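You operate a simulated robot arm through the tools that you are given. There is no shell and no other tool. Be economical: measure what you need, move in short steps, check, and stop when the job is done.

Carry out the task below with a simulated robot arm. There is one attempt and no reset: what you move stays moved.

TASK
Latch the white yarn and blue spool in the case, parted by the blue divider.
Fine: the divider moves to the blue groove, the yellow one stays out; the yarn goes in the end beside it, the spool in the other end; the other yarns stay; shut the lid, then slide the latch home.

Only the result counts: the job must be done as asked and must still hold three seconds after the hand-in. Knocking over, shifting, dropping, spilling or breaking anything else fails it. A push-on lid holds only when it is set on centred and level and pressed home; a screw cap is set on level and turned clockwise until tight.

THE ROBOT
A 7-joint arm with a two-finger parallel gripper, fixed in place. Base frame: the origin is at the foot of the arm, x ahead of it, y to its left, z up. Units: m, degrees, N and s.
With the tool pointing down near the work surface it reaches from about 0.1 to 0.44 m from the base axis. Its first joint turns from -115.0 to 115.0 degrees. Payload 3.91 kg.
Tool frame: the origin (TCP) lies between the finger pads and is the grasp point; the fingertips stand 0.03 m ahead of it; z points along the fingers, y is the line along which they close. The gripper opens to 0.11 m. The fingers are 0.02 m wide and 0.01 m thick; the gripper's body (0.048 by 0.112 m) begins 0.055 m behind the TCP.
Orientation is that of the tool frame in the base frame, as a unit quaternion [w, x, y, z]. With the fingers straight down and closing along the base's y, the tool's x points along the base's -x, its y along +y and its z along -z.

THE INTERFACE
- The arm moves only by the tool play_rows. Its argument "increments" is text: rows parted by semicolons, each of 7 numbers parted by spaces: the shift along the tool's x, y, z in cm, then the turn, a rotation vector about the tool's x, y, z in degrees, then the gripper command, from -1 (fully open) to 1 (shut), values between in proportion. In form: dx dy dz wx wy wz grip; .... A call has 1 to 20 rows; each row shifts and turns the commanded pose from where the row before left it, along the tool's axes as they then stand. A row lasts 0.2 s, in which the tool goes at most 0.05 m and 8.6 degrees; a call with a longer step from one row to the next is refused whole, and so is a gripper value outside its range. A pose out of reach is approached as far as the arm can. The call stops where the force on the tool passes 40 N (or 10 N more than at its start, if that is more) or the arm is blocked; 0.2 s more then pass. The fingers move at their own pace (about 0.153 m/s each) and stop on an object; they squeeze with about 30 N. The grip force told is the motor's: it shows also when the fingers shut on nothing. Time passes only in rows, and 0.2 s behind the last, so rows that do not move let the fingers close. The reply holds the time, the measured pose of the TCP, the force on the tool along the base axes, the opening and the grip force, in the units named above and with some noise.
- Cameras (640 x 400 px; columns grow to the right, rows downward): "scene" is fixed at [0.0511, 0.5006, 1.6033]; the picture's right is [-0.53, -0.85, 0.00], its down [-0.83, 0.51, -0.23] and it looks along [0.19, -0.12, -0.97] (base axes); focal length 214 px, centre (320, 200). "wrist" rides on the gripper at [-0.036, 0, -0.057] in the tool frame; the picture's right is [0.00, -1.00, 0.00], its down [0.97, 0.00, -0.24] and it looks along [0.24, 0.00, 0.97] (tool axes); focal length 218 px, centre (320, 200). There is no depth. A picture from a camera that has moved, and an enlarged one, comes with that camera's place and axes in the base frame and with its lens. The place of the scene camera against the robot may be out by one fixed shift of up to 0.012 m in any direction.
- get_image(camera): a new picture of that camera. No time passes.
- lift_body(by): slides the trunk up (or, below 0, down) by that many m; the arm rides with it, the base frame stays. It gives what a move gives, with no picture.
- zoom(camera, box): a new picture of the part [left, top, right, bottom] of that camera's present view, enlarged. No time passes.
- job_done(): hands the job in; it is judged then, once.

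Go step by step. Nothing tells you positions but the pictures and the camera data: compare them with the known pose of the tool, close in by small moves and look again before you grip or let go. The budget is 120 turns and 64 pictures, counting those below and the enlarged ones. Unless the task says otherwise, let go and move clear before handing in.

The tools are called after "Emit:" as name(argument=value, ...) on one line, values as JSON. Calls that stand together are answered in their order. play_rows: Moves the arm, as the interface text tells. Its arguments: {"type":"object","properties":{"increments":{"type":"string"}},"required":["increments"]} The other tools are called the same way: lift_body (by) slides the trunk up or down; get_image (camera) takes a picture; zoom (camera, box) takes an enlarged picture of a part of a camera's view; job_done () hands the job in.

At the start:

```text
time: 0.0
eef_pos: [0.482, 0.0839, 1.3917]
tcp_rot: [0.0, 0.0, 1.0, 0.0]
wrist_force: [-0.7, -0.4, 0.6]
finger_gap: 0.1098
finger_force: 0.1
trunk travel left (down, up): [-0.9, 0.09]
```

scene: 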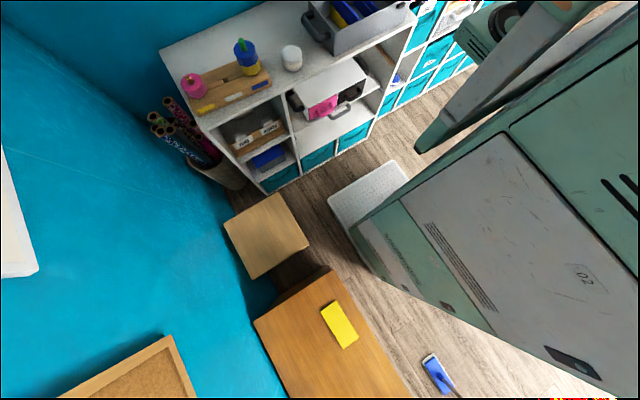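
wrist: 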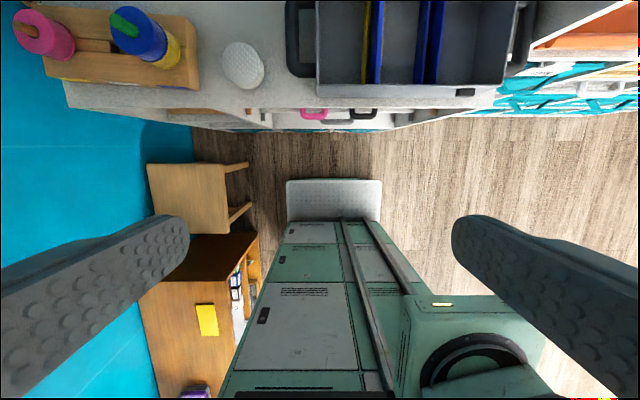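

I see a shelf with yarns, a blue spool on a wooden rack, and an open case with dividers. Let me look closer.

Emit:
zoom(camera="scene", box=[150, 0, 310, 100])

Emit:
zoom(camera="scene", box=[290, 0, 450, 100])

Emit:
zoom(camera="wrist", box=[270, 0, 590, 200])

```text
4.00 times, centred on (230, 50) of scene
camera zoom: at [0.0511, 0.5006, 1.6033], right [-0.53, -0.85, 0.0], down [-0.83, 0.51, -0.23], along [0.19, -0.12, -0.97], focal length 858 px, centre (680, 800)
```

zoom: 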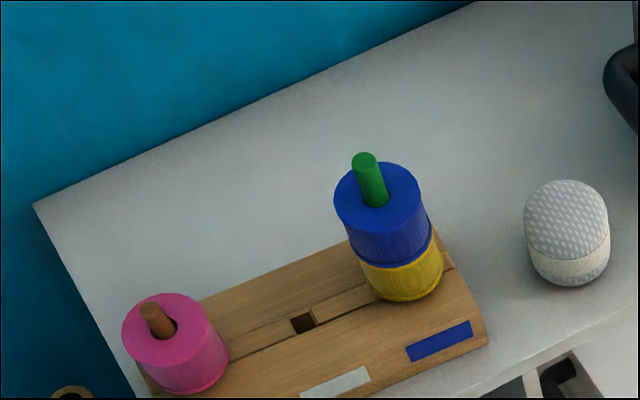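

```text
4.00 times, centred on (370, 50) of scene
camera zoom: at [0.0511, 0.5006, 1.6033], right [-0.53, -0.85, 0.0], down [-0.83, 0.51, -0.23], along [0.19, -0.12, -0.97], focal length 858 px, centre (120, 800)
```

zoom: 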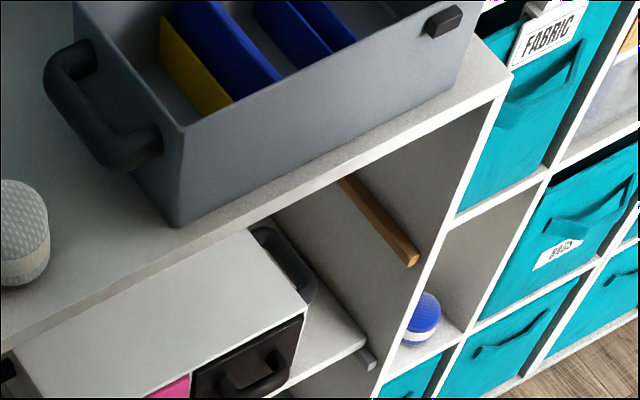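

```text
2.00 times, centred on (430, 100) of wrist
camera zoom: at [0.5179, 0.0831, 1.4481], right [0.0, -1.0, 0.0], down [-0.97, 0.0, 0.24], along [-0.24, 0.0, -0.97], focal length 436 px, centre (100, 400)
```

zoom: 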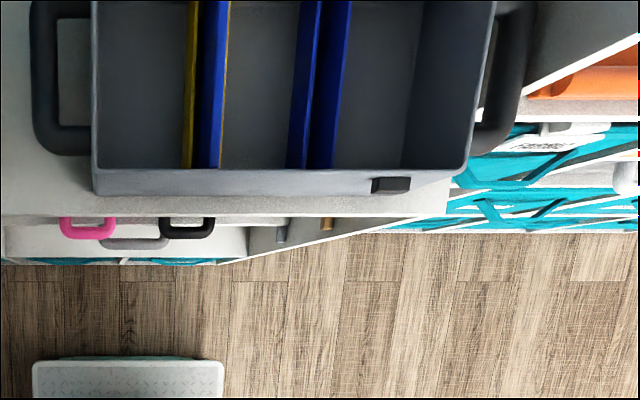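

The white object on the shelf top triangulates to about (0.67, 0.23, 0.97), so the shelf top is near z≈0.93. I'll lift and move forward to see the case from above.

Emit:
play_rows(increments="-4 0 0 0 0 0 -1;-4 0 0 0 0 0 -1;-4 0 0 0 0 0 -1;-4 0 0 0 0 0 -1")

Emit:
get_image(camera="wrist")

```text
time: 1.0
eef_pos: [0.6415, 0.0816, 1.3928]
tcp_rot: [0.0, 0.0, 1.0, 0.0]
wrist_force: [-0.8, 0.1, -0.2]
finger_gap: 0.1097
finger_force: 0.1
trunk travel left (down, up): [-0.9, 0.09]
```

```text
58 pictures are left
camera wrist: at [0.678, 0.082, 1.4478], right [0.0, -1.0, 0.0], down [-0.97, 0.0, 0.24], along [-0.24, 0.0, -0.97], focal length 218 px, centre (320, 200)
```

wrist: 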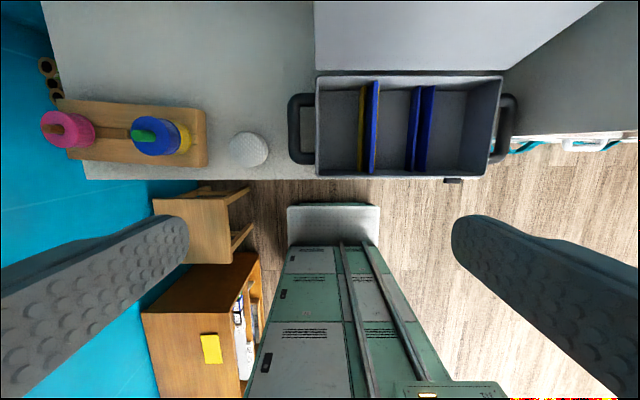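

The case has its lid hinged on the far (+x) side, tilted open, with dividers inside. Zooming for detail.

Emit:
zoom(camera="wrist", box=[280, 60, 536, 220])

Emit:
zoom(camera="wrist", box=[30, 60, 286, 220])

```text
2.50 times, centred on (408, 140) of wrist
camera zoom: at [0.678, 0.082, 1.4478], right [0.0, -1.0, 0.0], down [-0.97, 0.0, 0.24], along [-0.24, 0.0, -0.97], focal length 546 px, centre (100, 350)
```

zoom: 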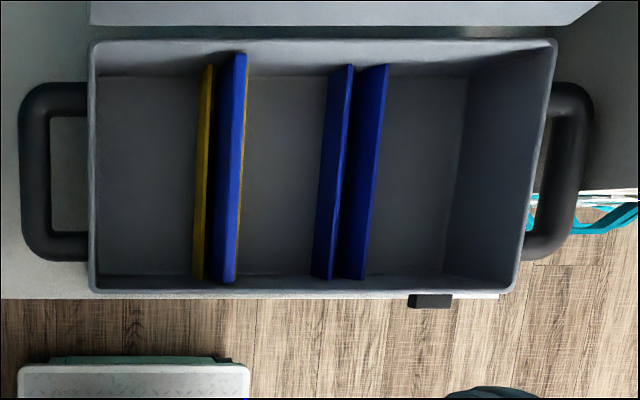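

```text
2.50 times, centred on (158, 140) of wrist
camera zoom: at [0.678, 0.082, 1.4478], right [0.0, -1.0, 0.0], down [-0.97, 0.0, 0.24], along [-0.24, 0.0, -0.97], focal length 546 px, centre (725, 350)
```

zoom: 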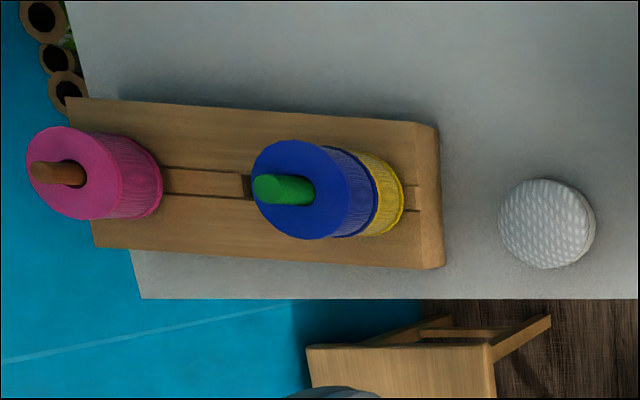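

The blue divider seems to stand in the yellow-ribbed groove, and the blue-ribbed groove is empty. Checking the rack and the lower shelf more closely.

Emit:
zoom(camera="scene", box=[175, 30, 303, 110])

Emit:
zoom(camera="scene", box=[300, 0, 420, 75])

Emit:
zoom(camera="scene", box=[220, 70, 412, 190])

```text
5.00 times, centred on (239, 70) of scene
camera zoom: at [0.0511, 0.5006, 1.6033], right [-0.53, -0.85, 0.0], down [-0.83, 0.51, -0.23], along [0.19, -0.12, -0.97], focal length 1072 px, centre (725, 850)
```

zoom: 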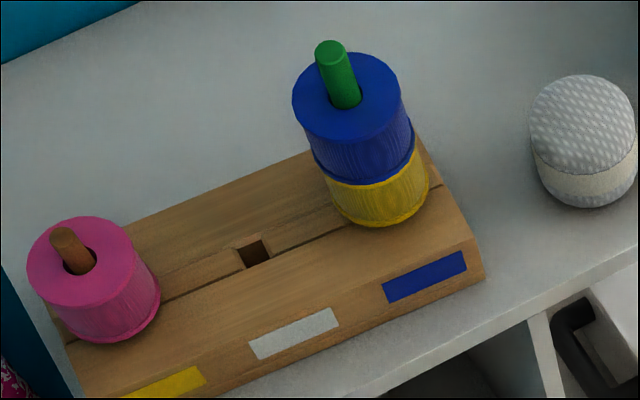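

```text
5.33 times, centred on (360, 38) of scene
camera zoom: at [0.0511, 0.5006, 1.6033], right [-0.53, -0.85, 0.0], down [-0.83, 0.51, -0.23], along [0.19, -0.12, -0.97], focal length 1144 px, centre (107, 1067)
```

zoom: 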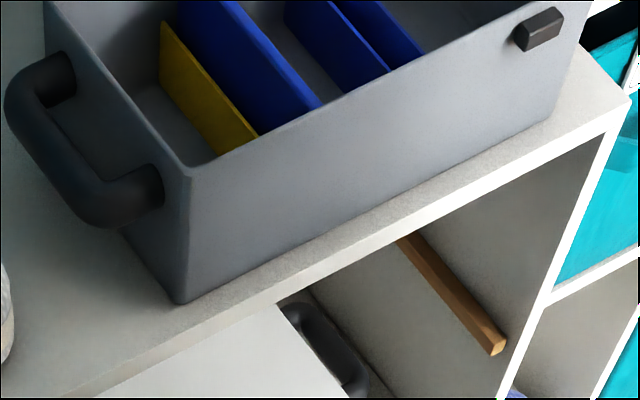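

```text
3.33 times, centred on (316, 130) of scene
camera zoom: at [0.0511, 0.5006, 1.6033], right [-0.53, -0.85, 0.0], down [-0.83, 0.51, -0.23], along [0.19, -0.12, -0.97], focal length 715 px, centre (333, 433)
```

zoom: 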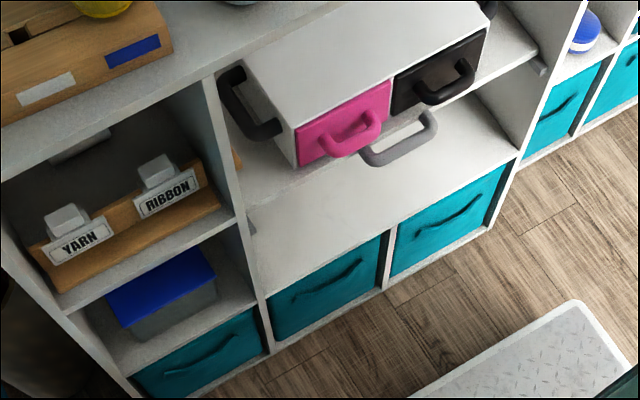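

Let me move over the rack and white object for a closer look.

Emit:
play_rows(increments="0 4 3 0 0 0 -1;0 4 3 0 0 0 -1;0 4 3 0 0 0 -1;0 4 3 0 0 0 -1;0 4 0 0 0 0 -1;0 3 0 0 0 0 -1")

Emit:
get_image(camera="wrist")

Emit:
zoom(camera="scene", box=[370, 50, 434, 90])

```text
time: 2.4
eef_pos: [0.6405, 0.3139, 1.271]
tcp_rot: [0.0, -0.001, 1.0, 0.0]
wrist_force: [0.5, -1.4, 0.9]
finger_gap: 0.1098
finger_force: 0.1
trunk travel left (down, up): [-0.9, 0.09]
```

```text
52 pictures are left
camera wrist: at [0.6775, 0.3139, 1.3273], right [0.0, -1.0, 0.0], down [-0.97, 0.0, 0.24], along [-0.24, 0.0, -0.97], focal length 218 px, centre (320, 200)
```

wrist: 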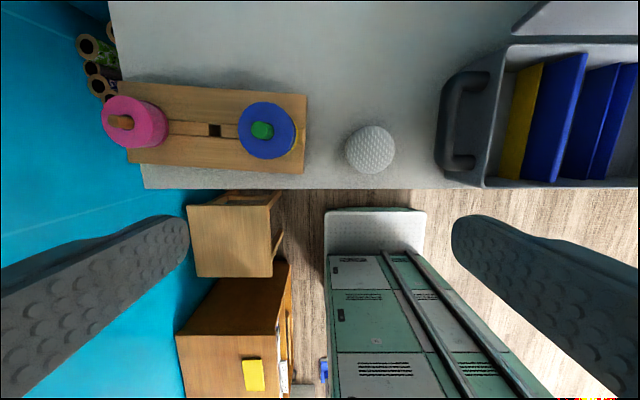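

```text
10.00 times, centred on (402, 70) of scene
camera zoom: at [0.0511, 0.5006, 1.6033], right [-0.53, -0.85, 0.0], down [-0.83, 0.51, -0.23], along [0.19, -0.12, -0.97], focal length 2145 px, centre (-500, 1500)
```

zoom: 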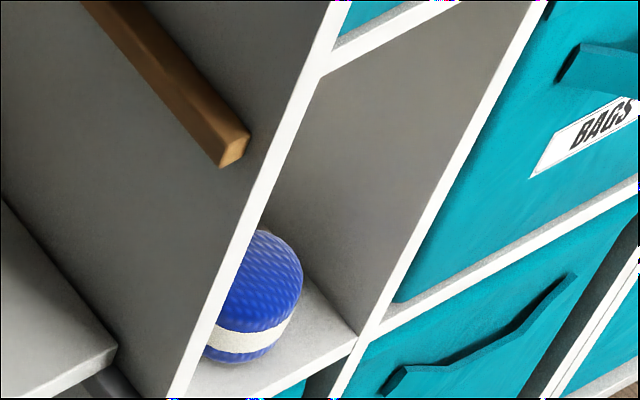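

The white ball-with-band is the yarn (the blue yarn ball in the lower cell stays). Now zoom on the case and the rack.

Emit:
zoom(camera="wrist", box=[420, 20, 640, 200])

Emit:
zoom(camera="wrist", box=[230, 80, 422, 200])

```text
2.22 times, centred on (530, 110) of wrist
camera zoom: at [0.6775, 0.3139, 1.3273], right [0.0, -1.0, 0.0], down [-0.97, 0.0, 0.24], along [-0.24, 0.0, -0.97], focal length 485 px, centre (-147, 400)
```

zoom: 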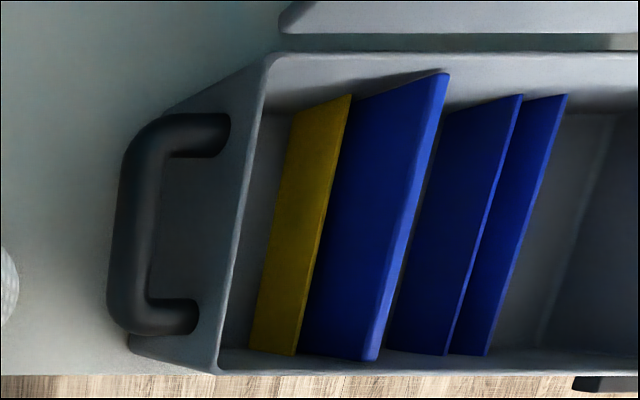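

```text
3.33 times, centred on (326, 140) of wrist
camera zoom: at [0.6775, 0.3139, 1.3273], right [0.0, -1.0, 0.0], down [-0.97, 0.0, 0.24], along [-0.24, 0.0, -0.97], focal length 728 px, centre (300, 400)
```

zoom: 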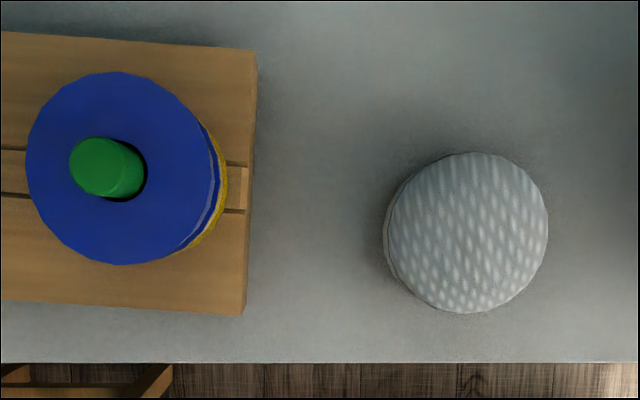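

Measured so far: blue divider top at about (0.709, −0.019, 1.017), blue groove at about y≈−0.13, yarn at (0.67, 0.23), and spool at (0.696, 0.381, top 1.048). I'll move over the divider and lower the trunk some.

Emit:
play_rows(increments="-1 -4 0 0 0 0 -1;-1 -4 0 0 0 0 -1;-1 -4 0 0 0 0 -1;-1 -4 0 0 0 0 -1;-1 -4 0 0 0 0 -1;-1 -4 0 0 0 0 -1;-0.8 -4 0 0 0 0 -1;0 -4 0 0 0 0 -1;0 -1.3 0 0 0 0 -1")

Emit:
lift_body(by=-0.12)

Emit:
get_image(camera="wrist")

```text
time: 4.4
eef_pos: [0.7102, -0.0196, 1.2732]
tcp_rot: [0.0, 0.0, 1.0, 0.0]
wrist_force: [0.8, 0.1, 0.5]
finger_gap: 0.11
finger_force: 0.1
trunk travel left (down, up): [-0.9, 0.09]
```

```text
time: 5.9
eef_pos: [0.7097, -0.0192, 1.1529]
tcp_rot: [-0.001, -0.001, 1.0, 0.0]
wrist_force: [0.3, 0.0, 0.1]
finger_gap: 0.1103
finger_force: 0.1
trunk travel left (down, up): [-0.78, 0.21]
```

```text
48 pictures are left
camera wrist: at [0.7467, -0.0197, 1.2084], right [0.0, -1.0, 0.0], down [-0.97, 0.0, 0.24], along [-0.24, 0.0, -0.97], focal length 218 px, centre (320, 200)
```

wrist: 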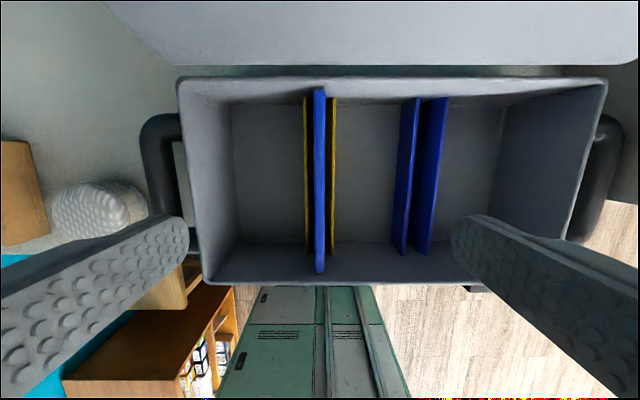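

Emit:
zoom(camera="wrist", box=[280, 80, 472, 200])

Emit:
zoom(camera="wrist", box=[280, 180, 472, 300])

```text
3.33 times, centred on (376, 140) of wrist
camera zoom: at [0.7467, -0.0197, 1.2084], right [0.0, -1.0, 0.0], down [-0.97, 0.0, 0.24], along [-0.24, 0.0, -0.97], focal length 728 px, centre (133, 400)
```

zoom: 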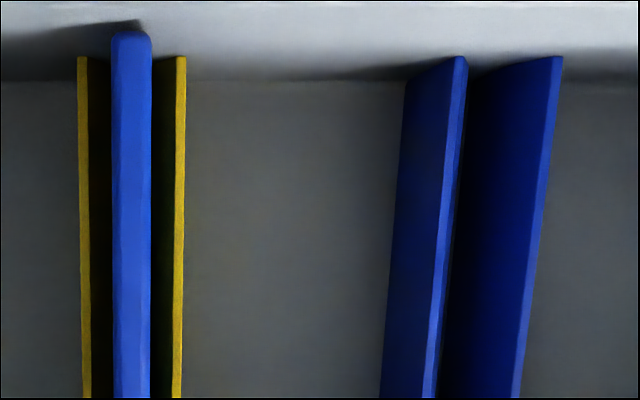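

```text
3.33 times, centred on (376, 240) of wrist
camera zoom: at [0.7467, -0.0197, 1.2084], right [0.0, -1.0, 0.0], down [-0.97, 0.0, 0.24], along [-0.24, 0.0, -0.97], focal length 728 px, centre (133, 67)
```

zoom: 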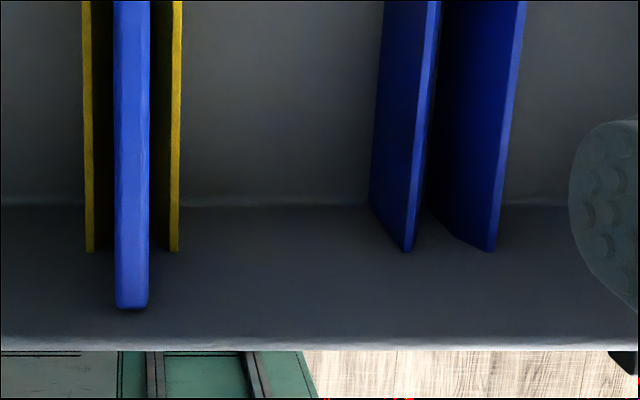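

The divider is centred at y≈−0.020 and the blue groove at y≈−0.130. I'll descend over the divider and grip its top.

Emit:
play_rows(increments="0 0 4 0 0 0 -1;0 0 4 0 0 0 -1;0 0 3.5 0 0 0 -1;0 0 2 0 0 0 -1;0 0 0 0 0 0 -1")

Emit:
play_rows(increments="0 0 0 0 0 0 0.3;0 0 0 0 0 0 1;0 0 0 0 0 0 1;0 0 0 0 0 0 1")

Emit:
get_image(camera="wrist")

```text
time: 7.1
eef_pos: [0.7112, -0.0203, 1.0177]
tcp_rot: [0.001, 0.0, 1.0, 0.0]
wrist_force: [0.8, 0.6, 0.8]
finger_gap: 0.1097
finger_force: 0.1
trunk travel left (down, up): [-0.78, 0.21]
```

```text
time: 8.1
eef_pos: [0.7099, -0.0186, 1.0174]
tcp_rot: [0.001, 0.0, 1.0, 0.0]
wrist_force: [-0.3, 0.3, -0.4]
finger_gap: 0.0093
finger_force: 30.2
trunk travel left (down, up): [-0.78, 0.21]
```

```text
45 pictures are left
camera wrist: at [0.7466, -0.0193, 1.0735], right [0.0, -1.0, 0.0], down [-0.97, 0.0, 0.24], along [-0.24, 0.0, -0.97], focal length 218 px, centre (320, 200)
```

wrist: 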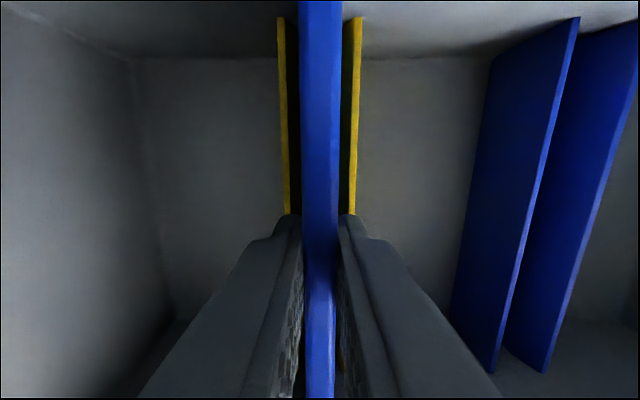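

Gripped (9.3 mm). Lift 7 cm and shift −y by 11 cm.

Emit:
play_rows(increments="0 0 -1 0 0 0 1;0 0 -2 0 0 0 1;0 0 -2 0 0 0 1;0 0 -2 0 0 0 1;0 0 0 0 0 0 1;0 -2.5 0 0 0 0 1;0 -3 0 0 0 0 1;0 -3 0 0 0 0 1;0 -2.5 0 0 0 0 1;0 0 0 0 0 0 1")

Emit:
get_image(camera="wrist")

```text
time: 10.3
eef_pos: [0.7099, -0.1297, 1.0877]
tcp_rot: [0.0, 0.0, 1.0, -0.001]
wrist_force: [0.0, -0.5, -0.7]
finger_gap: 0.0093
finger_force: 30.1
trunk travel left (down, up): [-0.78, 0.21]
```

```text
44 pictures are left
camera wrist: at [0.7462, -0.1299, 1.1431], right [0.0, -1.0, 0.0], down [-0.97, 0.0, 0.24], along [-0.24, 0.0, -0.97], focal length 218 px, centre (320, 200)
```

wrist: 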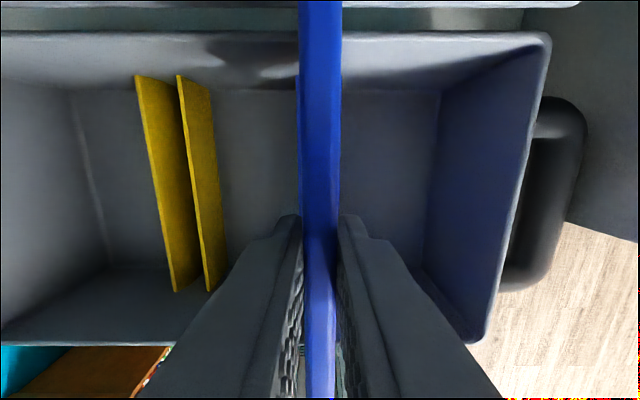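

Emit:
play_rows(increments="0 0 2 0 0 0 1;0 0 2 0 0 0 1;0 0 1.5 0 0 0 1;0 0 1 0 0 0 1;0 0 0.5 0 0 0 1;0 0 0 0 0 0 1")

Emit:
get_image(camera="wrist")

```text
time: 11.7
eef_pos: [0.7098, -0.1302, 1.0175]
tcp_rot: [0.001, 0.0, 1.0, 0.0]
wrist_force: [-0.9, 0.5, 2.8]
finger_gap: 0.0097
finger_force: 29.7
trunk travel left (down, up): [-0.78, 0.21]
```

```text
43 pictures are left
camera wrist: at [0.7467, -0.1299, 1.0735], right [0.0, -1.0, 0.0], down [-0.97, 0.0, 0.24], along [-0.24, 0.0, -0.97], focal length 218 px, centre (320, 200)
```

wrist: 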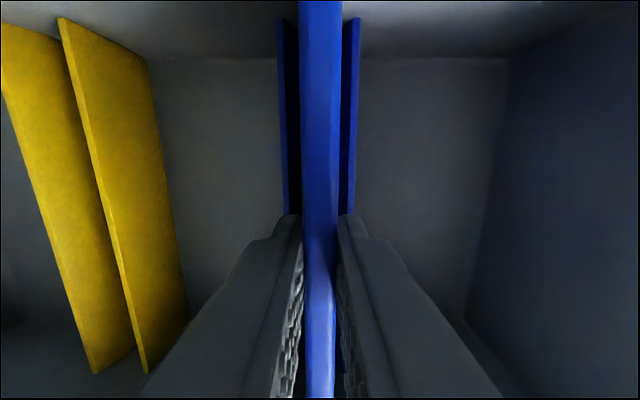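

Divider is centred and seated. Release and rise.

Emit:
play_rows(increments="0 0 0 0 0 0 0.6;0 0 0 0 0 0 0.3;0 0 0 0 0 0 0.3;0 0 -3 0 0 0 0.3;0 0 -4 0 0 0 0.3;0 0 -4 0 0 0 0.3;0 0 -4 0 0 0 -1;0 4 -2 0 0 0 -1;0 4 0 0 0 0 -1;0 4 0 0 0 0 -1;0 4 0 0 0 0 -1")

Emit:
get_image(camera="wrist")

```text
time: 14.1
eef_pos: [0.7107, 0.0303, 1.1878]
tcp_rot: [0.001, -0.001, 1.0, 0.001]
wrist_force: [-0.3, -0.6, 1.1]
finger_gap: 0.11
finger_force: 0.1
trunk travel left (down, up): [-0.78, 0.21]
```

```text
42 pictures are left
camera wrist: at [0.7468, 0.031, 1.2436], right [0.0, -1.0, 0.0], down [-0.97, 0.0, 0.24], along [-0.24, 0.0, -0.97], focal length 218 px, centre (320, 200)
```

wrist: 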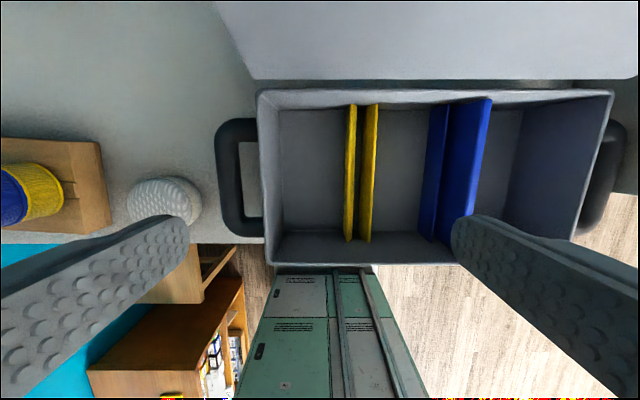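

Divider stands in the blue groove. Now move above the yarn and turn the gripper 90° so the fingers close along x.

Emit:
play_rows(increments="0.7 4 0 0 0 0 -1;0.8 4 0 0 0 0 -1;0.8 4 0 0 0 0 -1;0.8 4 0 0 0 0 -1;0.8 4.4 0 0 0 0 -1;0 0 0 0 0 8.2 -1;0 0 0 0 0 8.2 -1;0 0 0 0 0 8.2 -1;0 0 0 0 0 8.2 -1;0 0 0 0 0 8.2 -1;0 0 0 0 0 8.2 -1;0 0 0 0 0 8.2 -1;0 0 0 0 0 8.2 -1;0 0 0 0 0 8.2 -1;0 0 0 0 0 8.2 -1;0 0 0 0 0 8 -1;0 0 0 0 0 0 -1")

Emit:
get_image(camera="wrist")

```text
time: 17.7
eef_pos: [0.6711, 0.2334, 1.1873]
tcp_rot: [0.0, 0.708, 0.707, 0.0]
wrist_force: [-0.2, 0.2, 0.6]
finger_gap: 0.1101
finger_force: 0.0
trunk travel left (down, up): [-0.78, 0.21]
```

```text
41 pictures are left
camera wrist: at [0.6716, 0.1981, 1.2432], right [-1.0, 0.0, 0.0], down [0.0, 0.97, 0.24], along [0.0, 0.24, -0.97], focal length 218 px, centre (320, 200)
```

wrist: 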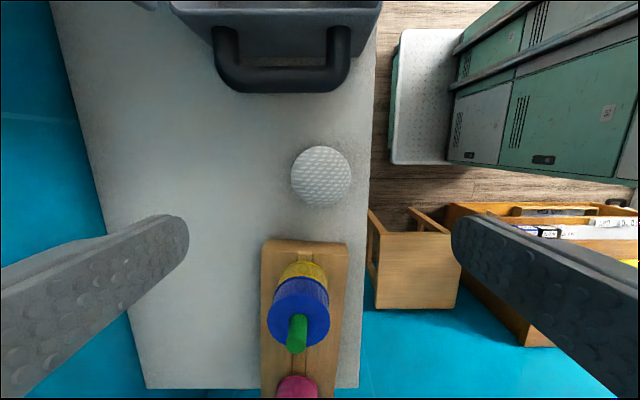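

Emit:
play_rows(increments="0 0 4 0 0 0 -1;0 0 4 0 0 0 -1;0 0 4 0 0 0 -1;0 0 4 0 0 0 -1;0 0 3 0 0 0 -1;0 0 0 0 0 0 -1")

Emit:
get_image(camera="wrist")

Emit:
zoom(camera="scene", box=[220, 10, 380, 110])

```text
time: 19.1
eef_pos: [0.6704, 0.2342, 0.9972]
tcp_rot: [-0.001, 0.707, 0.707, 0.0]
wrist_force: [-0.5, 0.8, 0.1]
finger_gap: 0.1099
finger_force: 0.1
trunk travel left (down, up): [-0.78, 0.21]
```

```text
40 pictures are left
camera wrist: at [0.671, 0.1986, 1.0531], right [-1.0, 0.0, 0.0], down [0.0, 0.97, 0.24], along [0.0, 0.24, -0.97], focal length 218 px, centre (320, 200)
```

wrist: 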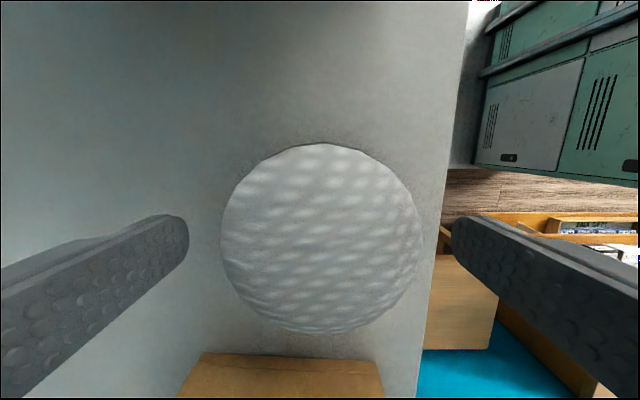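

```text
4.00 times, centred on (300, 60) of scene
camera zoom: at [0.0511, 0.5006, 1.6033], right [-0.53, -0.85, 0.0], down [-0.83, 0.51, -0.23], along [0.19, -0.12, -0.97], focal length 858 px, centre (400, 760)
```

zoom: 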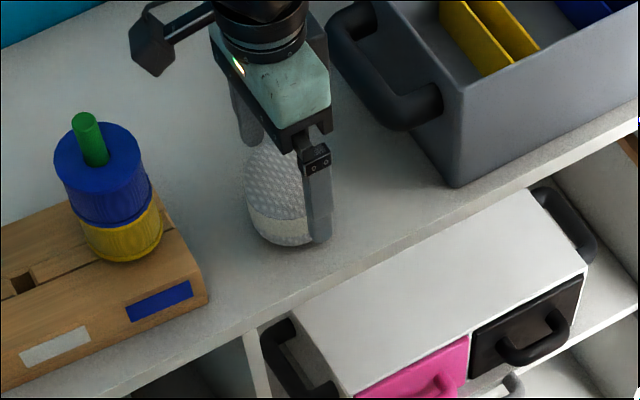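

Emit:
play_rows(increments="0 0 2 0 0 0 -1;0 0 1.3 0 0 0 -1;0 0 0 0 0 0 -1;0 0 0 0 0 0 0;0 0 0 0 0 0 1;0 0 0 0 0 0 1;0 0 0 0 0 0 1")

Emit:
get_image(camera="wrist")

```text
time: 20.7
eef_pos: [0.6707, 0.2347, 0.9639]
tcp_rot: [0.0, 0.707, 0.707, 0.0]
wrist_force: [0.3, 0.4, -0.7]
finger_gap: 0.0728
finger_force: 30.2
trunk travel left (down, up): [-0.78, 0.21]
```

```text
38 pictures are left
camera wrist: at [0.6713, 0.1987, 1.0204], right [-1.0, 0.0, 0.0], down [0.0, 0.97, 0.24], along [0.0, 0.24, -0.97], focal length 218 px, centre (320, 200)
```

wrist: 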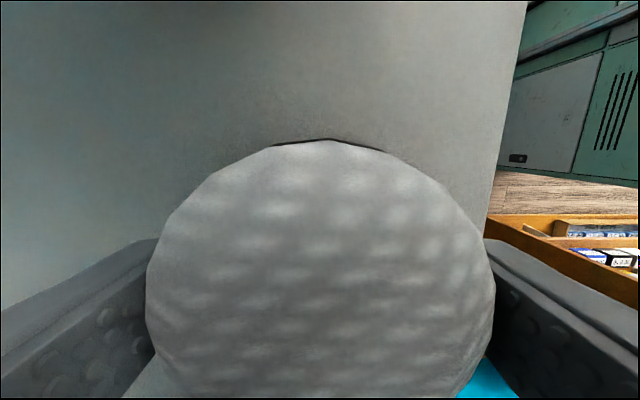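

Yarn held. Lift and carry to above the right end (y≈−0.191).

Emit:
play_rows(increments="0 0 -2 0 0 0 1;0 0 -3.5 0 0 0 1;0 0 -3.5 0 0 0 1;0 0 -4 0 0 0 1;0 0 -4 0 0 0 1;-3.5 0.4 0 0 0 0 1;-4 0.4 0 0 0 0 1;-4 0.4 0 0 0 0 1;-4 0.4 0 0 0 0 1;-4 0.4 0 0 0 0 1;-4 0.4 0 0 0 0 1;-4 0.4 0 0 0 0 1;-4 0.4 0 0 0 0 1;-4 0.4 0 0 0 0 1;-4 0.2 0 0 0 0 1;-3.1 0 0 0 0 0 1;0 0 0 0 0 0 1")

Emit:
get_image(camera="wrist")

```text
time: 24.3
eef_pos: [0.7096, -0.1925, 1.1333]
tcp_rot: [-0.001, 0.707, 0.707, 0.0]
wrist_force: [-0.3, -0.1, -1.2]
finger_gap: 0.0729
finger_force: 29.8
trunk travel left (down, up): [-0.78, 0.21]
```

```text
37 pictures are left
camera wrist: at [0.7095, -0.228, 1.1903], right [-1.0, 0.0, 0.0], down [0.0, 0.97, 0.24], along [0.0, 0.24, -0.97], focal length 218 px, centre (320, 200)
```

wrist: 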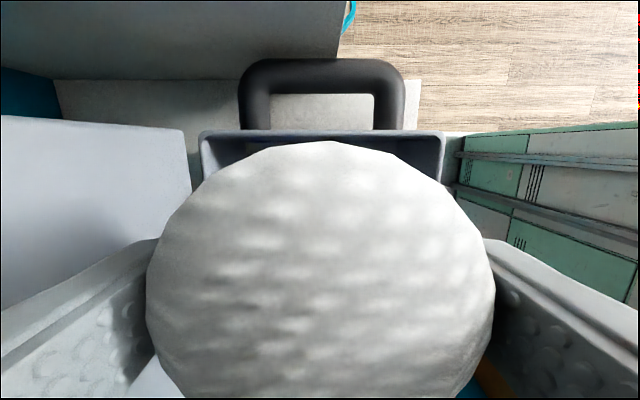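

Emit:
play_rows(increments="0.4 0 0 0 0 0 1;0 0 3 0 0 0 1;0 0 3 0 0 0 1;0 0 3 0 0 0 1;0 0 2 0 0 0 1;0 0 0 0 0 0 1")

Emit:
get_image(camera="wrist")

Emit:
zoom(camera="scene", box=[300, 0, 428, 80])

```text
time: 25.7
eef_pos: [0.7079, -0.1867, 1.0253]
tcp_rot: [0.0, 0.707, 0.707, 0.0]
wrist_force: [-0.1, -0.6, 0.0]
finger_gap: 0.0729
finger_force: 30.0
trunk travel left (down, up): [-0.78, 0.21]
```

```text
36 pictures are left
camera wrist: at [0.7101, -0.2238, 1.0805], right [-1.0, 0.0, 0.0], down [0.0, 0.97, 0.24], along [0.0, 0.24, -0.97], focal length 218 px, centre (320, 200)
```

wrist: 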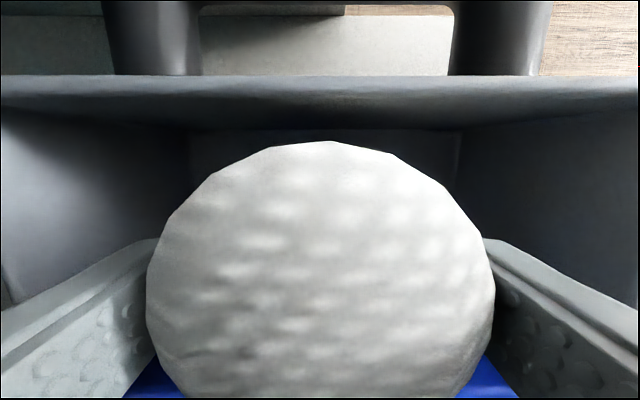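

```text
5.00 times, centred on (364, 40) of scene
camera zoom: at [0.0511, 0.5006, 1.6033], right [-0.53, -0.85, 0.0], down [-0.83, 0.51, -0.23], along [0.19, -0.12, -0.97], focal length 1072 px, centre (100, 1000)
```

zoom: 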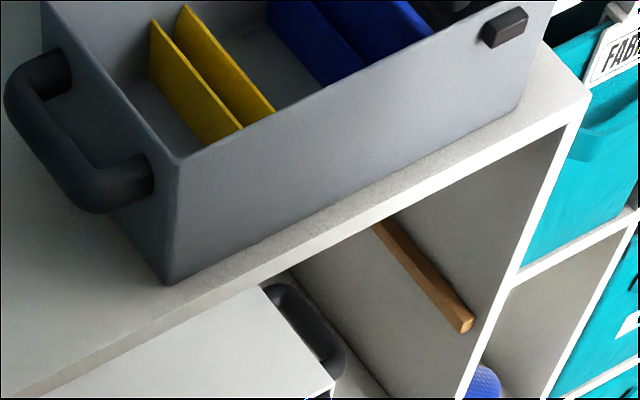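

Emit:
play_rows(increments="0 0 1.5 0 0 0 1;0 0 1.5 0 0 0 1;0 0 0.5 0 0 0 1;0 0 0 0 0 0 1")

```text
time: 26.7
eef_pos: [0.7085, -0.1882, 0.9898]
tcp_rot: [0.0, 0.707, 0.707, 0.0]
wrist_force: [0.3, -0.9, -0.2]
finger_gap: 0.0728
finger_force: 29.9
trunk travel left (down, up): [-0.78, 0.21]
```

Emit:
play_rows(increments="0 0 0.5 0 0 0 1;0 0 0 0 0 0 1")

Emit:
play_rows(increments="0 0 0.5 0 0 0 1;0 0 0 0 0 0 1")

Emit:
get_image(camera="wrist")

```text
time: 27.3
eef_pos: [0.7088, -0.1884, 0.9845]
tcp_rot: [0.0, 0.708, 0.707, 0.001]
wrist_force: [-0.3, -1.0, 0.0]
finger_gap: 0.0728
finger_force: 30.1
trunk travel left (down, up): [-0.78, 0.21]
```

```text
time: 27.9
eef_pos: [0.7084, -0.1883, 0.98]
tcp_rot: [0.0, 0.707, 0.707, 0.0]
wrist_force: [-0.1, -1.1, -0.4]
finger_gap: 0.0727
finger_force: 30.0
trunk travel left (down, up): [-0.78, 0.21]
```

```text
34 pictures are left
camera wrist: at [0.7096, -0.2238, 1.0357], right [-1.0, 0.0, 0.0], down [0.0, 0.97, 0.24], along [0.0, 0.24, -0.97], focal length 218 px, centre (320, 200)
```

wrist: 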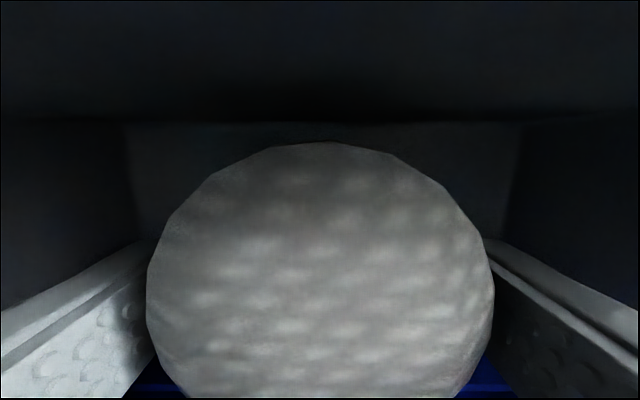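

Emit:
play_rows(increments="0 0 0.4 0 0 0 1;0 0 0 0 0 0 1")

Emit:
play_rows(increments="0 0 0.4 0 0 0 1;0 0 0 0 0 0 1")

```text
time: 28.5
eef_pos: [0.7094, -0.188, 0.9759]
tcp_rot: [0.0, 0.708, 0.707, -0.001]
wrist_force: [-0.2, 0.1, -0.1]
finger_gap: 0.0727
finger_force: 29.6
trunk travel left (down, up): [-0.78, 0.21]
```

```text
time: 29.1
eef_pos: [0.7092, -0.1879, 0.9719]
tcp_rot: [0.0, 0.707, 0.707, 0.0]
wrist_force: [0.0, -0.4, -0.7]
finger_gap: 0.0731
finger_force: 29.6
trunk travel left (down, up): [-0.78, 0.21]
```

Emit:
play_rows(increments="0 0 0.3 0 0 0 1;0 0 0 0 0 0 1")

```text
time: 29.7
eef_pos: [0.7082, -0.1873, 0.9697]
tcp_rot: [0.001, 0.707, 0.707, 0.001]
wrist_force: [-2.5, 1.2, 18.4]
finger_gap: 0.0729
finger_force: 30.2
trunk travel left (down, up): [-0.78, 0.21]
```

Contact with the floor (18 N). Release and rise.

Emit:
play_rows(increments="0 0 -0.15 0 0 0 0.2;0 0 0 0 0 0 -0.7;0 0 0 0 0 0 -0.7;0 0 -2 0 0 0 -0.7;0 0 -3 0 0 0 -0.7;0 0 -4 0 0 0 -0.7;0 0 -4 0 0 0 -1;0 0 -4 0 0 0 -1;3 0 -3 0 0 0 -1;3 0 0 0 0 0 -1;0 0 0 0 0 0 -1")

Emit:
get_image(camera="wrist")

```text
time: 32.1
eef_pos: [0.7085, -0.1278, 1.1702]
tcp_rot: [0.0, 0.708, 0.707, 0.001]
wrist_force: [-0.1, 0.6, 0.0]
finger_gap: 0.1097
finger_force: 0.0
trunk travel left (down, up): [-0.78, 0.21]
```

```text
33 pictures are left
camera wrist: at [0.7092, -0.1642, 1.226], right [-1.0, 0.0, 0.0], down [0.0, 0.97, 0.24], along [0.0, 0.24, -0.97], focal length 218 px, centre (320, 200)
```

wrist: 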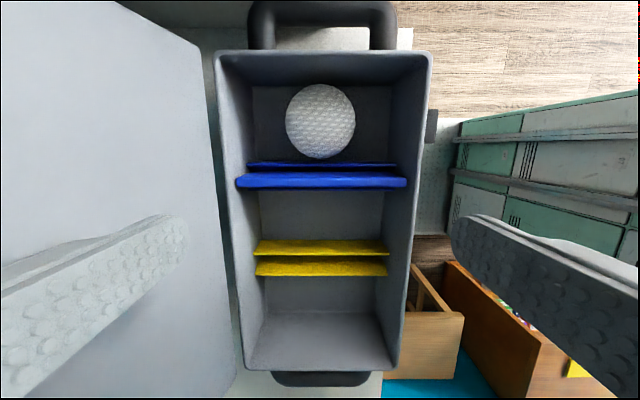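

Yarn sits in its compartment beside the divider. Now move above the blue spool near (0.696, 0.381).

Emit:
play_rows(increments="4 0 0 0 0 0 -1;4 0 0 0 0 0 -1;4 0 0 0 0 0 -1;4 0 0 0 0 0 -1;4 0 0 0 0 0 -1;4 -0.2 0 0 0 0 -1;4 -0.2 0 0 0 0 -1;4 -0.2 0 0 0 0 -1;4 -0.2 0 0 0 0 -1;4 -0.2 0 0 0 0 -1;4 -0.2 0 0 0 0 -1;4 0 0 0 0 0 -1;2.8 0 0 0 0 0 -1;0 0 0 0 0 0 -1")

Emit:
zoom(camera="wrist", box=[220, 100, 420, 300])

```text
time: 35.1
eef_pos: [0.6972, 0.3821, 1.1681]
tcp_rot: [0.0, 0.706, 0.708, 0.001]
wrist_force: [0.0, 0.6, -0.2]
finger_gap: 0.1102
finger_force: 0.0
trunk travel left (down, up): [-0.78, 0.21]
```

```text
2.00 times, centred on (320, 200) of wrist
camera zoom: at [0.6978, 0.3454, 1.2248], right [-1.0, 0.0, 0.0], down [0.0, 0.97, 0.24], along [0.0, 0.24, -0.97], focal length 436 px, centre (320, 200)
```

zoom: 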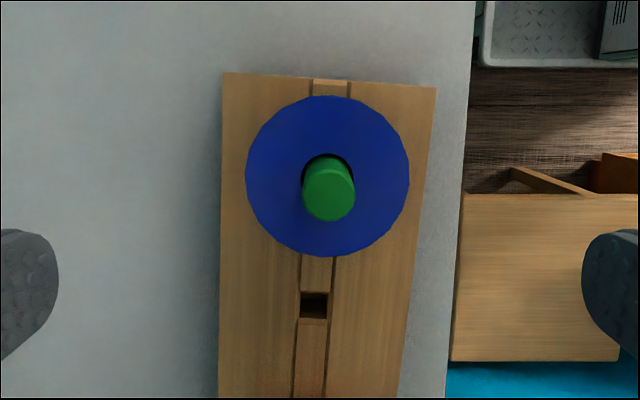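

Emit:
play_rows(increments="-0.3 -0.27 3 0 0 0 -1;0 0 4 0 0 0 -1;0 0 3.8 0 0 0 -1;0 0 0 0 0 0 -1")

Emit:
get_image(camera="wrist")

Emit:
zoom(camera="scene", box=[190, 10, 302, 80])

```text
time: 36.1
eef_pos: [0.6942, 0.3766, 1.0604]
tcp_rot: [0.0, 0.707, 0.708, 0.0]
wrist_force: [-0.3, -0.3, -0.6]
finger_gap: 0.1098
finger_force: 0.1
trunk travel left (down, up): [-0.78, 0.21]
```

```text
31 pictures are left
camera wrist: at [0.6945, 0.341, 1.117], right [-1.0, 0.0, 0.0], down [0.0, 0.97, 0.24], along [0.0, 0.24, -0.97], focal length 218 px, centre (320, 200)
```

wrist: 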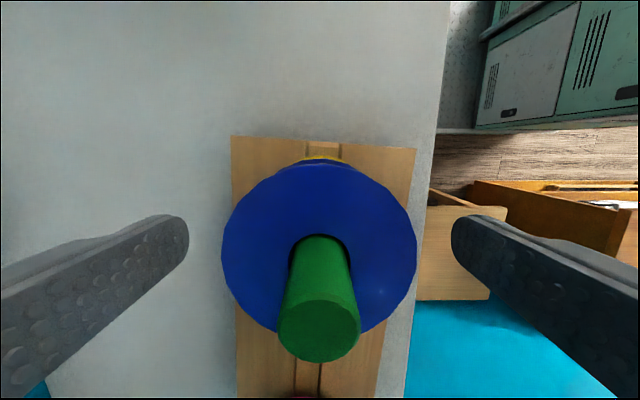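

```text
5.71 times, centred on (246, 45) of scene
camera zoom: at [0.0511, 0.5006, 1.6033], right [-0.53, -0.85, 0.0], down [-0.83, 0.51, -0.23], along [0.19, -0.12, -0.97], focal length 1226 px, centre (743, 1086)
```

zoom: 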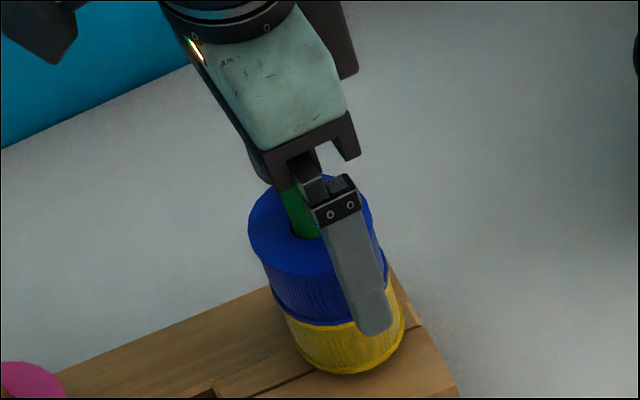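

Emit:
play_rows(increments="-0.1 0 1.3 0 0 0 -1;0 0 1.3 0 0 0 -1;0 0 0 0 0 0 -0.5;0 0 0 0 0 0 0.2;0 0 0 0 0 0 1;0 0 0 0 0 0 1;0 0 0 0 0 0 1")

Emit:
zoom(camera="scene", box=[190, 10, 302, 80])

```text
time: 37.7
eef_pos: [0.6938, 0.3766, 1.0354]
tcp_rot: [0.001, 0.707, 0.707, -0.001]
wrist_force: [0.7, 0.0, -0.6]
finger_gap: 0.0668
finger_force: 30.1
trunk travel left (down, up): [-0.78, 0.21]
```

```text
5.71 times, centred on (246, 45) of scene
camera zoom: at [0.0511, 0.5006, 1.6033], right [-0.53, -0.85, 0.0], down [-0.83, 0.51, -0.23], along [0.19, -0.12, -0.97], focal length 1226 px, centre (743, 1086)
```

zoom: 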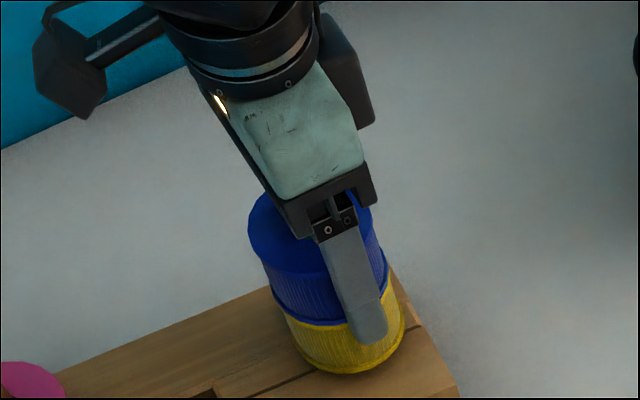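

The fingertips seem to overlap the yellow spool; the blue spool is only about 3 cm tall. Open, raise 1.7 cm and re-grip only the blue.

Emit:
play_rows(increments="0 0 0 0 0 0 0.2;0 0 0 0 0 0 -0.3;0 0 0 0 0 0 -0.3;0 0 -1.7 0 0 0 -0.3;0 0 0 0 0 0 -0.3;0 0 0 0 0 0 0.1;0 0 0 0 0 0 1;0 0 0 0 0 0 1;0 0 0 0 0 0 1")

Emit:
zoom(camera="scene", box=[190, 10, 302, 80])

```text
time: 39.7
eef_pos: [0.6949, 0.3761, 1.0523]
tcp_rot: [-0.001, 0.707, 0.707, -0.001]
wrist_force: [-0.7, -0.4, -0.5]
finger_gap: 0.0665
finger_force: 30.0
trunk travel left (down, up): [-0.78, 0.21]
```

```text
5.71 times, centred on (246, 45) of scene
camera zoom: at [0.0511, 0.5006, 1.6033], right [-0.53, -0.85, 0.0], down [-0.83, 0.51, -0.23], along [0.19, -0.12, -0.97], focal length 1226 px, centre (743, 1086)
```

zoom: 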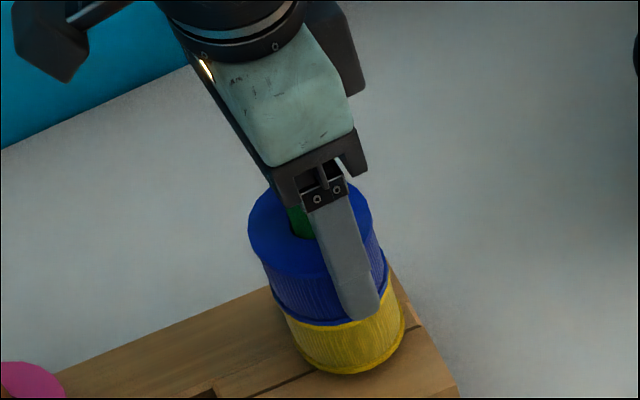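

Emit:
play_rows(increments="0 0 -1 0 0 0 1;0 0 -1 0 0 0 1;0 0 0 0 0 0 1")

Emit:
zoom(camera="scene", box=[190, 10, 302, 80])

```text
time: 40.5
eef_pos: [0.6939, 0.378, 1.0738]
tcp_rot: [0.0, 0.706, 0.708, 0.0]
wrist_force: [0.1, 0.0, -0.2]
finger_gap: 0.0666
finger_force: 30.0
trunk travel left (down, up): [-0.78, 0.21]
```

```text
5.71 times, centred on (246, 45) of scene
camera zoom: at [0.0511, 0.5006, 1.6033], right [-0.53, -0.85, 0.0], down [-0.83, 0.51, -0.23], along [0.19, -0.12, -0.97], focal length 1226 px, centre (743, 1086)
```

zoom: 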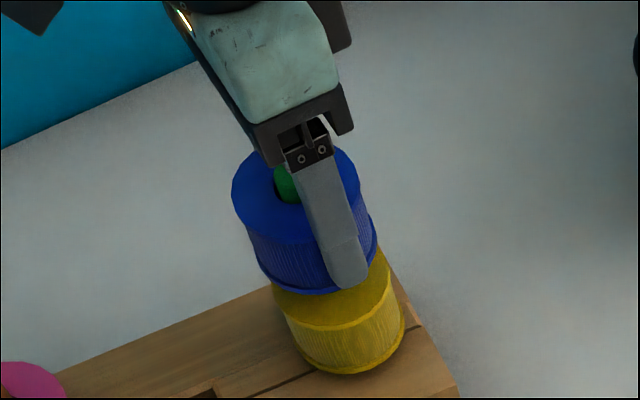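

Emit:
play_rows(increments="0 0 -2 0 0 0 1;0 0 -3 0 0 0 1;0 0 -3.6 0 0 0 1;-3.8 0 0 0 0 0 1;-4 0.2 0 0 0 0 1;-4 0.2 0 0 0 0 1;-4 0.2 0 0 0 0 1;-4 0.2 0 0 0 0 1;-4 0.2 0 0 0 0 1;-4 0.2 0 0 0 0 1;-4 0.3 0 0 0 0 1;-2 0 0 0 0 0 1;0 0 0 0 0 0 1")

Emit:
get_image(camera="wrist")

Emit:
zoom(camera="scene", box=[175, 0, 367, 120])

```text
time: 43.3
eef_pos: [0.7095, 0.0377, 1.1579]
tcp_rot: [0.0, 0.707, 0.707, 0.001]
wrist_force: [0.8, 0.0, -1.2]
finger_gap: 0.0663
finger_force: 30.1
trunk travel left (down, up): [-0.78, 0.21]
```

```text
26 pictures are left
camera wrist: at [0.7101, 0.0023, 1.2138], right [-1.0, 0.0, 0.0], down [0.0, 0.97, 0.24], along [0.0, 0.24, -0.97], focal length 218 px, centre (320, 200)
```

wrist: 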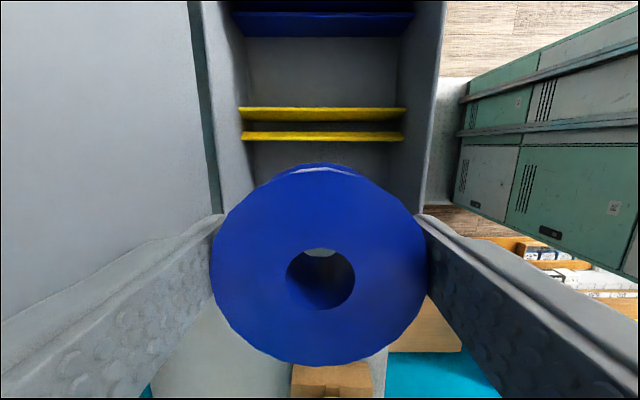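

```text
3.33 times, centred on (271, 60) of scene
camera zoom: at [0.0511, 0.5006, 1.6033], right [-0.53, -0.85, 0.0], down [-0.83, 0.51, -0.23], along [0.19, -0.12, -0.97], focal length 715 px, centre (483, 667)
```

zoom: 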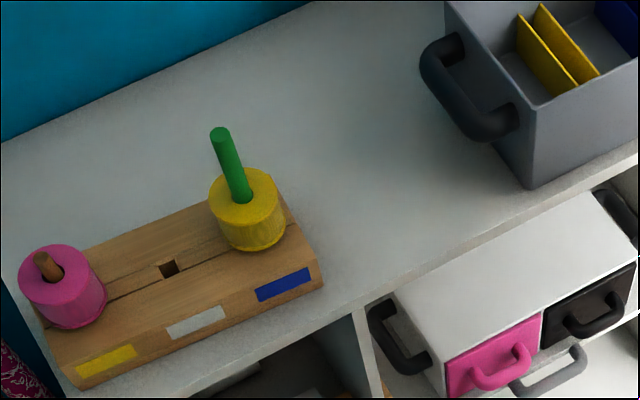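

Emit:
play_rows(increments="0.1 0 4 0 0 0 1;0 0 4 0 0 0 1;0 0 4 0 0 0 1;0 0 3 0 0 0 1;0 0 0 0 0 0 1")

Emit:
get_image(camera="wrist")

```text
time: 44.5
eef_pos: [0.7076, 0.0386, 1.0087]
tcp_rot: [0.0, 0.707, 0.707, 0.0]
wrist_force: [-0.9, -0.4, -0.6]
finger_gap: 0.0663
finger_force: 30.1
trunk travel left (down, up): [-0.78, 0.21]
```

```text
24 pictures are left
camera wrist: at [0.7096, 0.0033, 1.0647], right [-1.0, 0.0, 0.0], down [0.0, 0.97, 0.24], along [0.0, 0.24, -0.97], focal length 218 px, centre (320, 200)
```

wrist: 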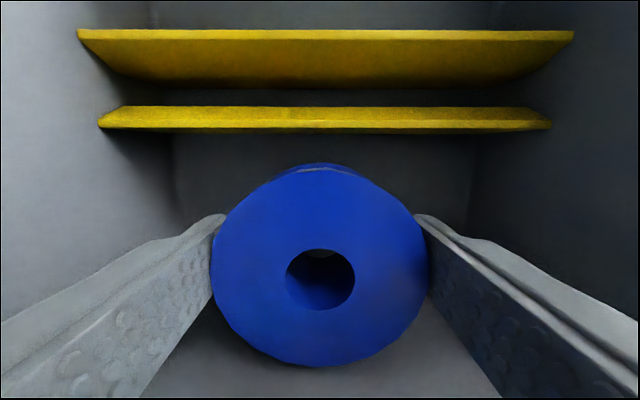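

Emit:
play_rows(increments="0 0 1.5 0 0 0 1;0 0 1 0 0 0 1;0 0 0 0 0 0 1")

Emit:
play_rows(increments="0 0 0.5 0 0 0 1;0 0 0.3 0 0 0 1;0 0 0 0 0 0 1")

```text
time: 45.3
eef_pos: [0.7091, 0.039, 0.9843]
tcp_rot: [0.0, 0.707, 0.707, 0.001]
wrist_force: [0.1, -0.2, 0.4]
finger_gap: 0.0667
finger_force: 29.9
trunk travel left (down, up): [-0.78, 0.21]
```

```text
time: 46.1
eef_pos: [0.7098, 0.0386, 0.9768]
tcp_rot: [0.001, 0.707, 0.707, 0.001]
wrist_force: [-0.7, -1.2, 7.0]
finger_gap: 0.0664
finger_force: 30.1
trunk travel left (down, up): [-0.78, 0.21]
```

Touched the floor. Release and rise to view everything.

Emit:
play_rows(increments="0 0 0 0 0 0 0.2;0 0 0 0 0 0 -0.6;0 0 0 0 0 0 -0.6;0 0 -2 0 0 0 -0.6;0 0 -3 0 0 0 -0.6;0 0 -4 0 0 0 -0.6;0 0 -4 0 0 0 -1;-3 0 -4 0 0 0 -1;-4 0 -4 0 0 0 -1;-4 0 -3 0 0 0 -1;-2 -2 0 0 0 0 -1;0 -2 0 0 0 0 -1;0 -2 0 0 0 0 -1;0 0 0 0 0 0 -1")

Emit:
get_image(camera="wrist")

```text
refused: row 9 steps farther than a row can; nothing moved
```

```text
23 pictures are left
camera wrist: at [0.7097, 0.003, 1.0323], right [-1.0, 0.0, 0.0], down [0.0, 0.97, 0.24], along [0.0, 0.24, -0.97], focal length 218 px, centre (320, 200)
```

wrist: 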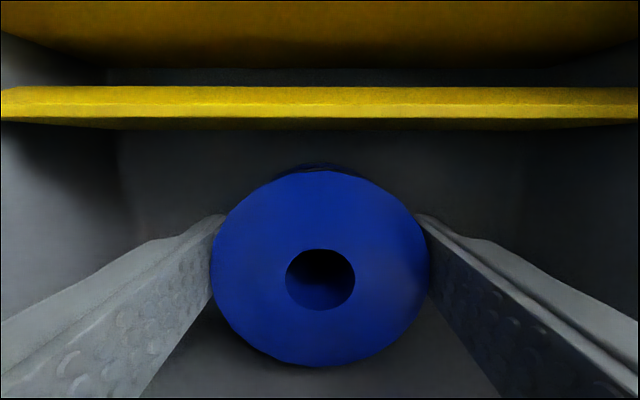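

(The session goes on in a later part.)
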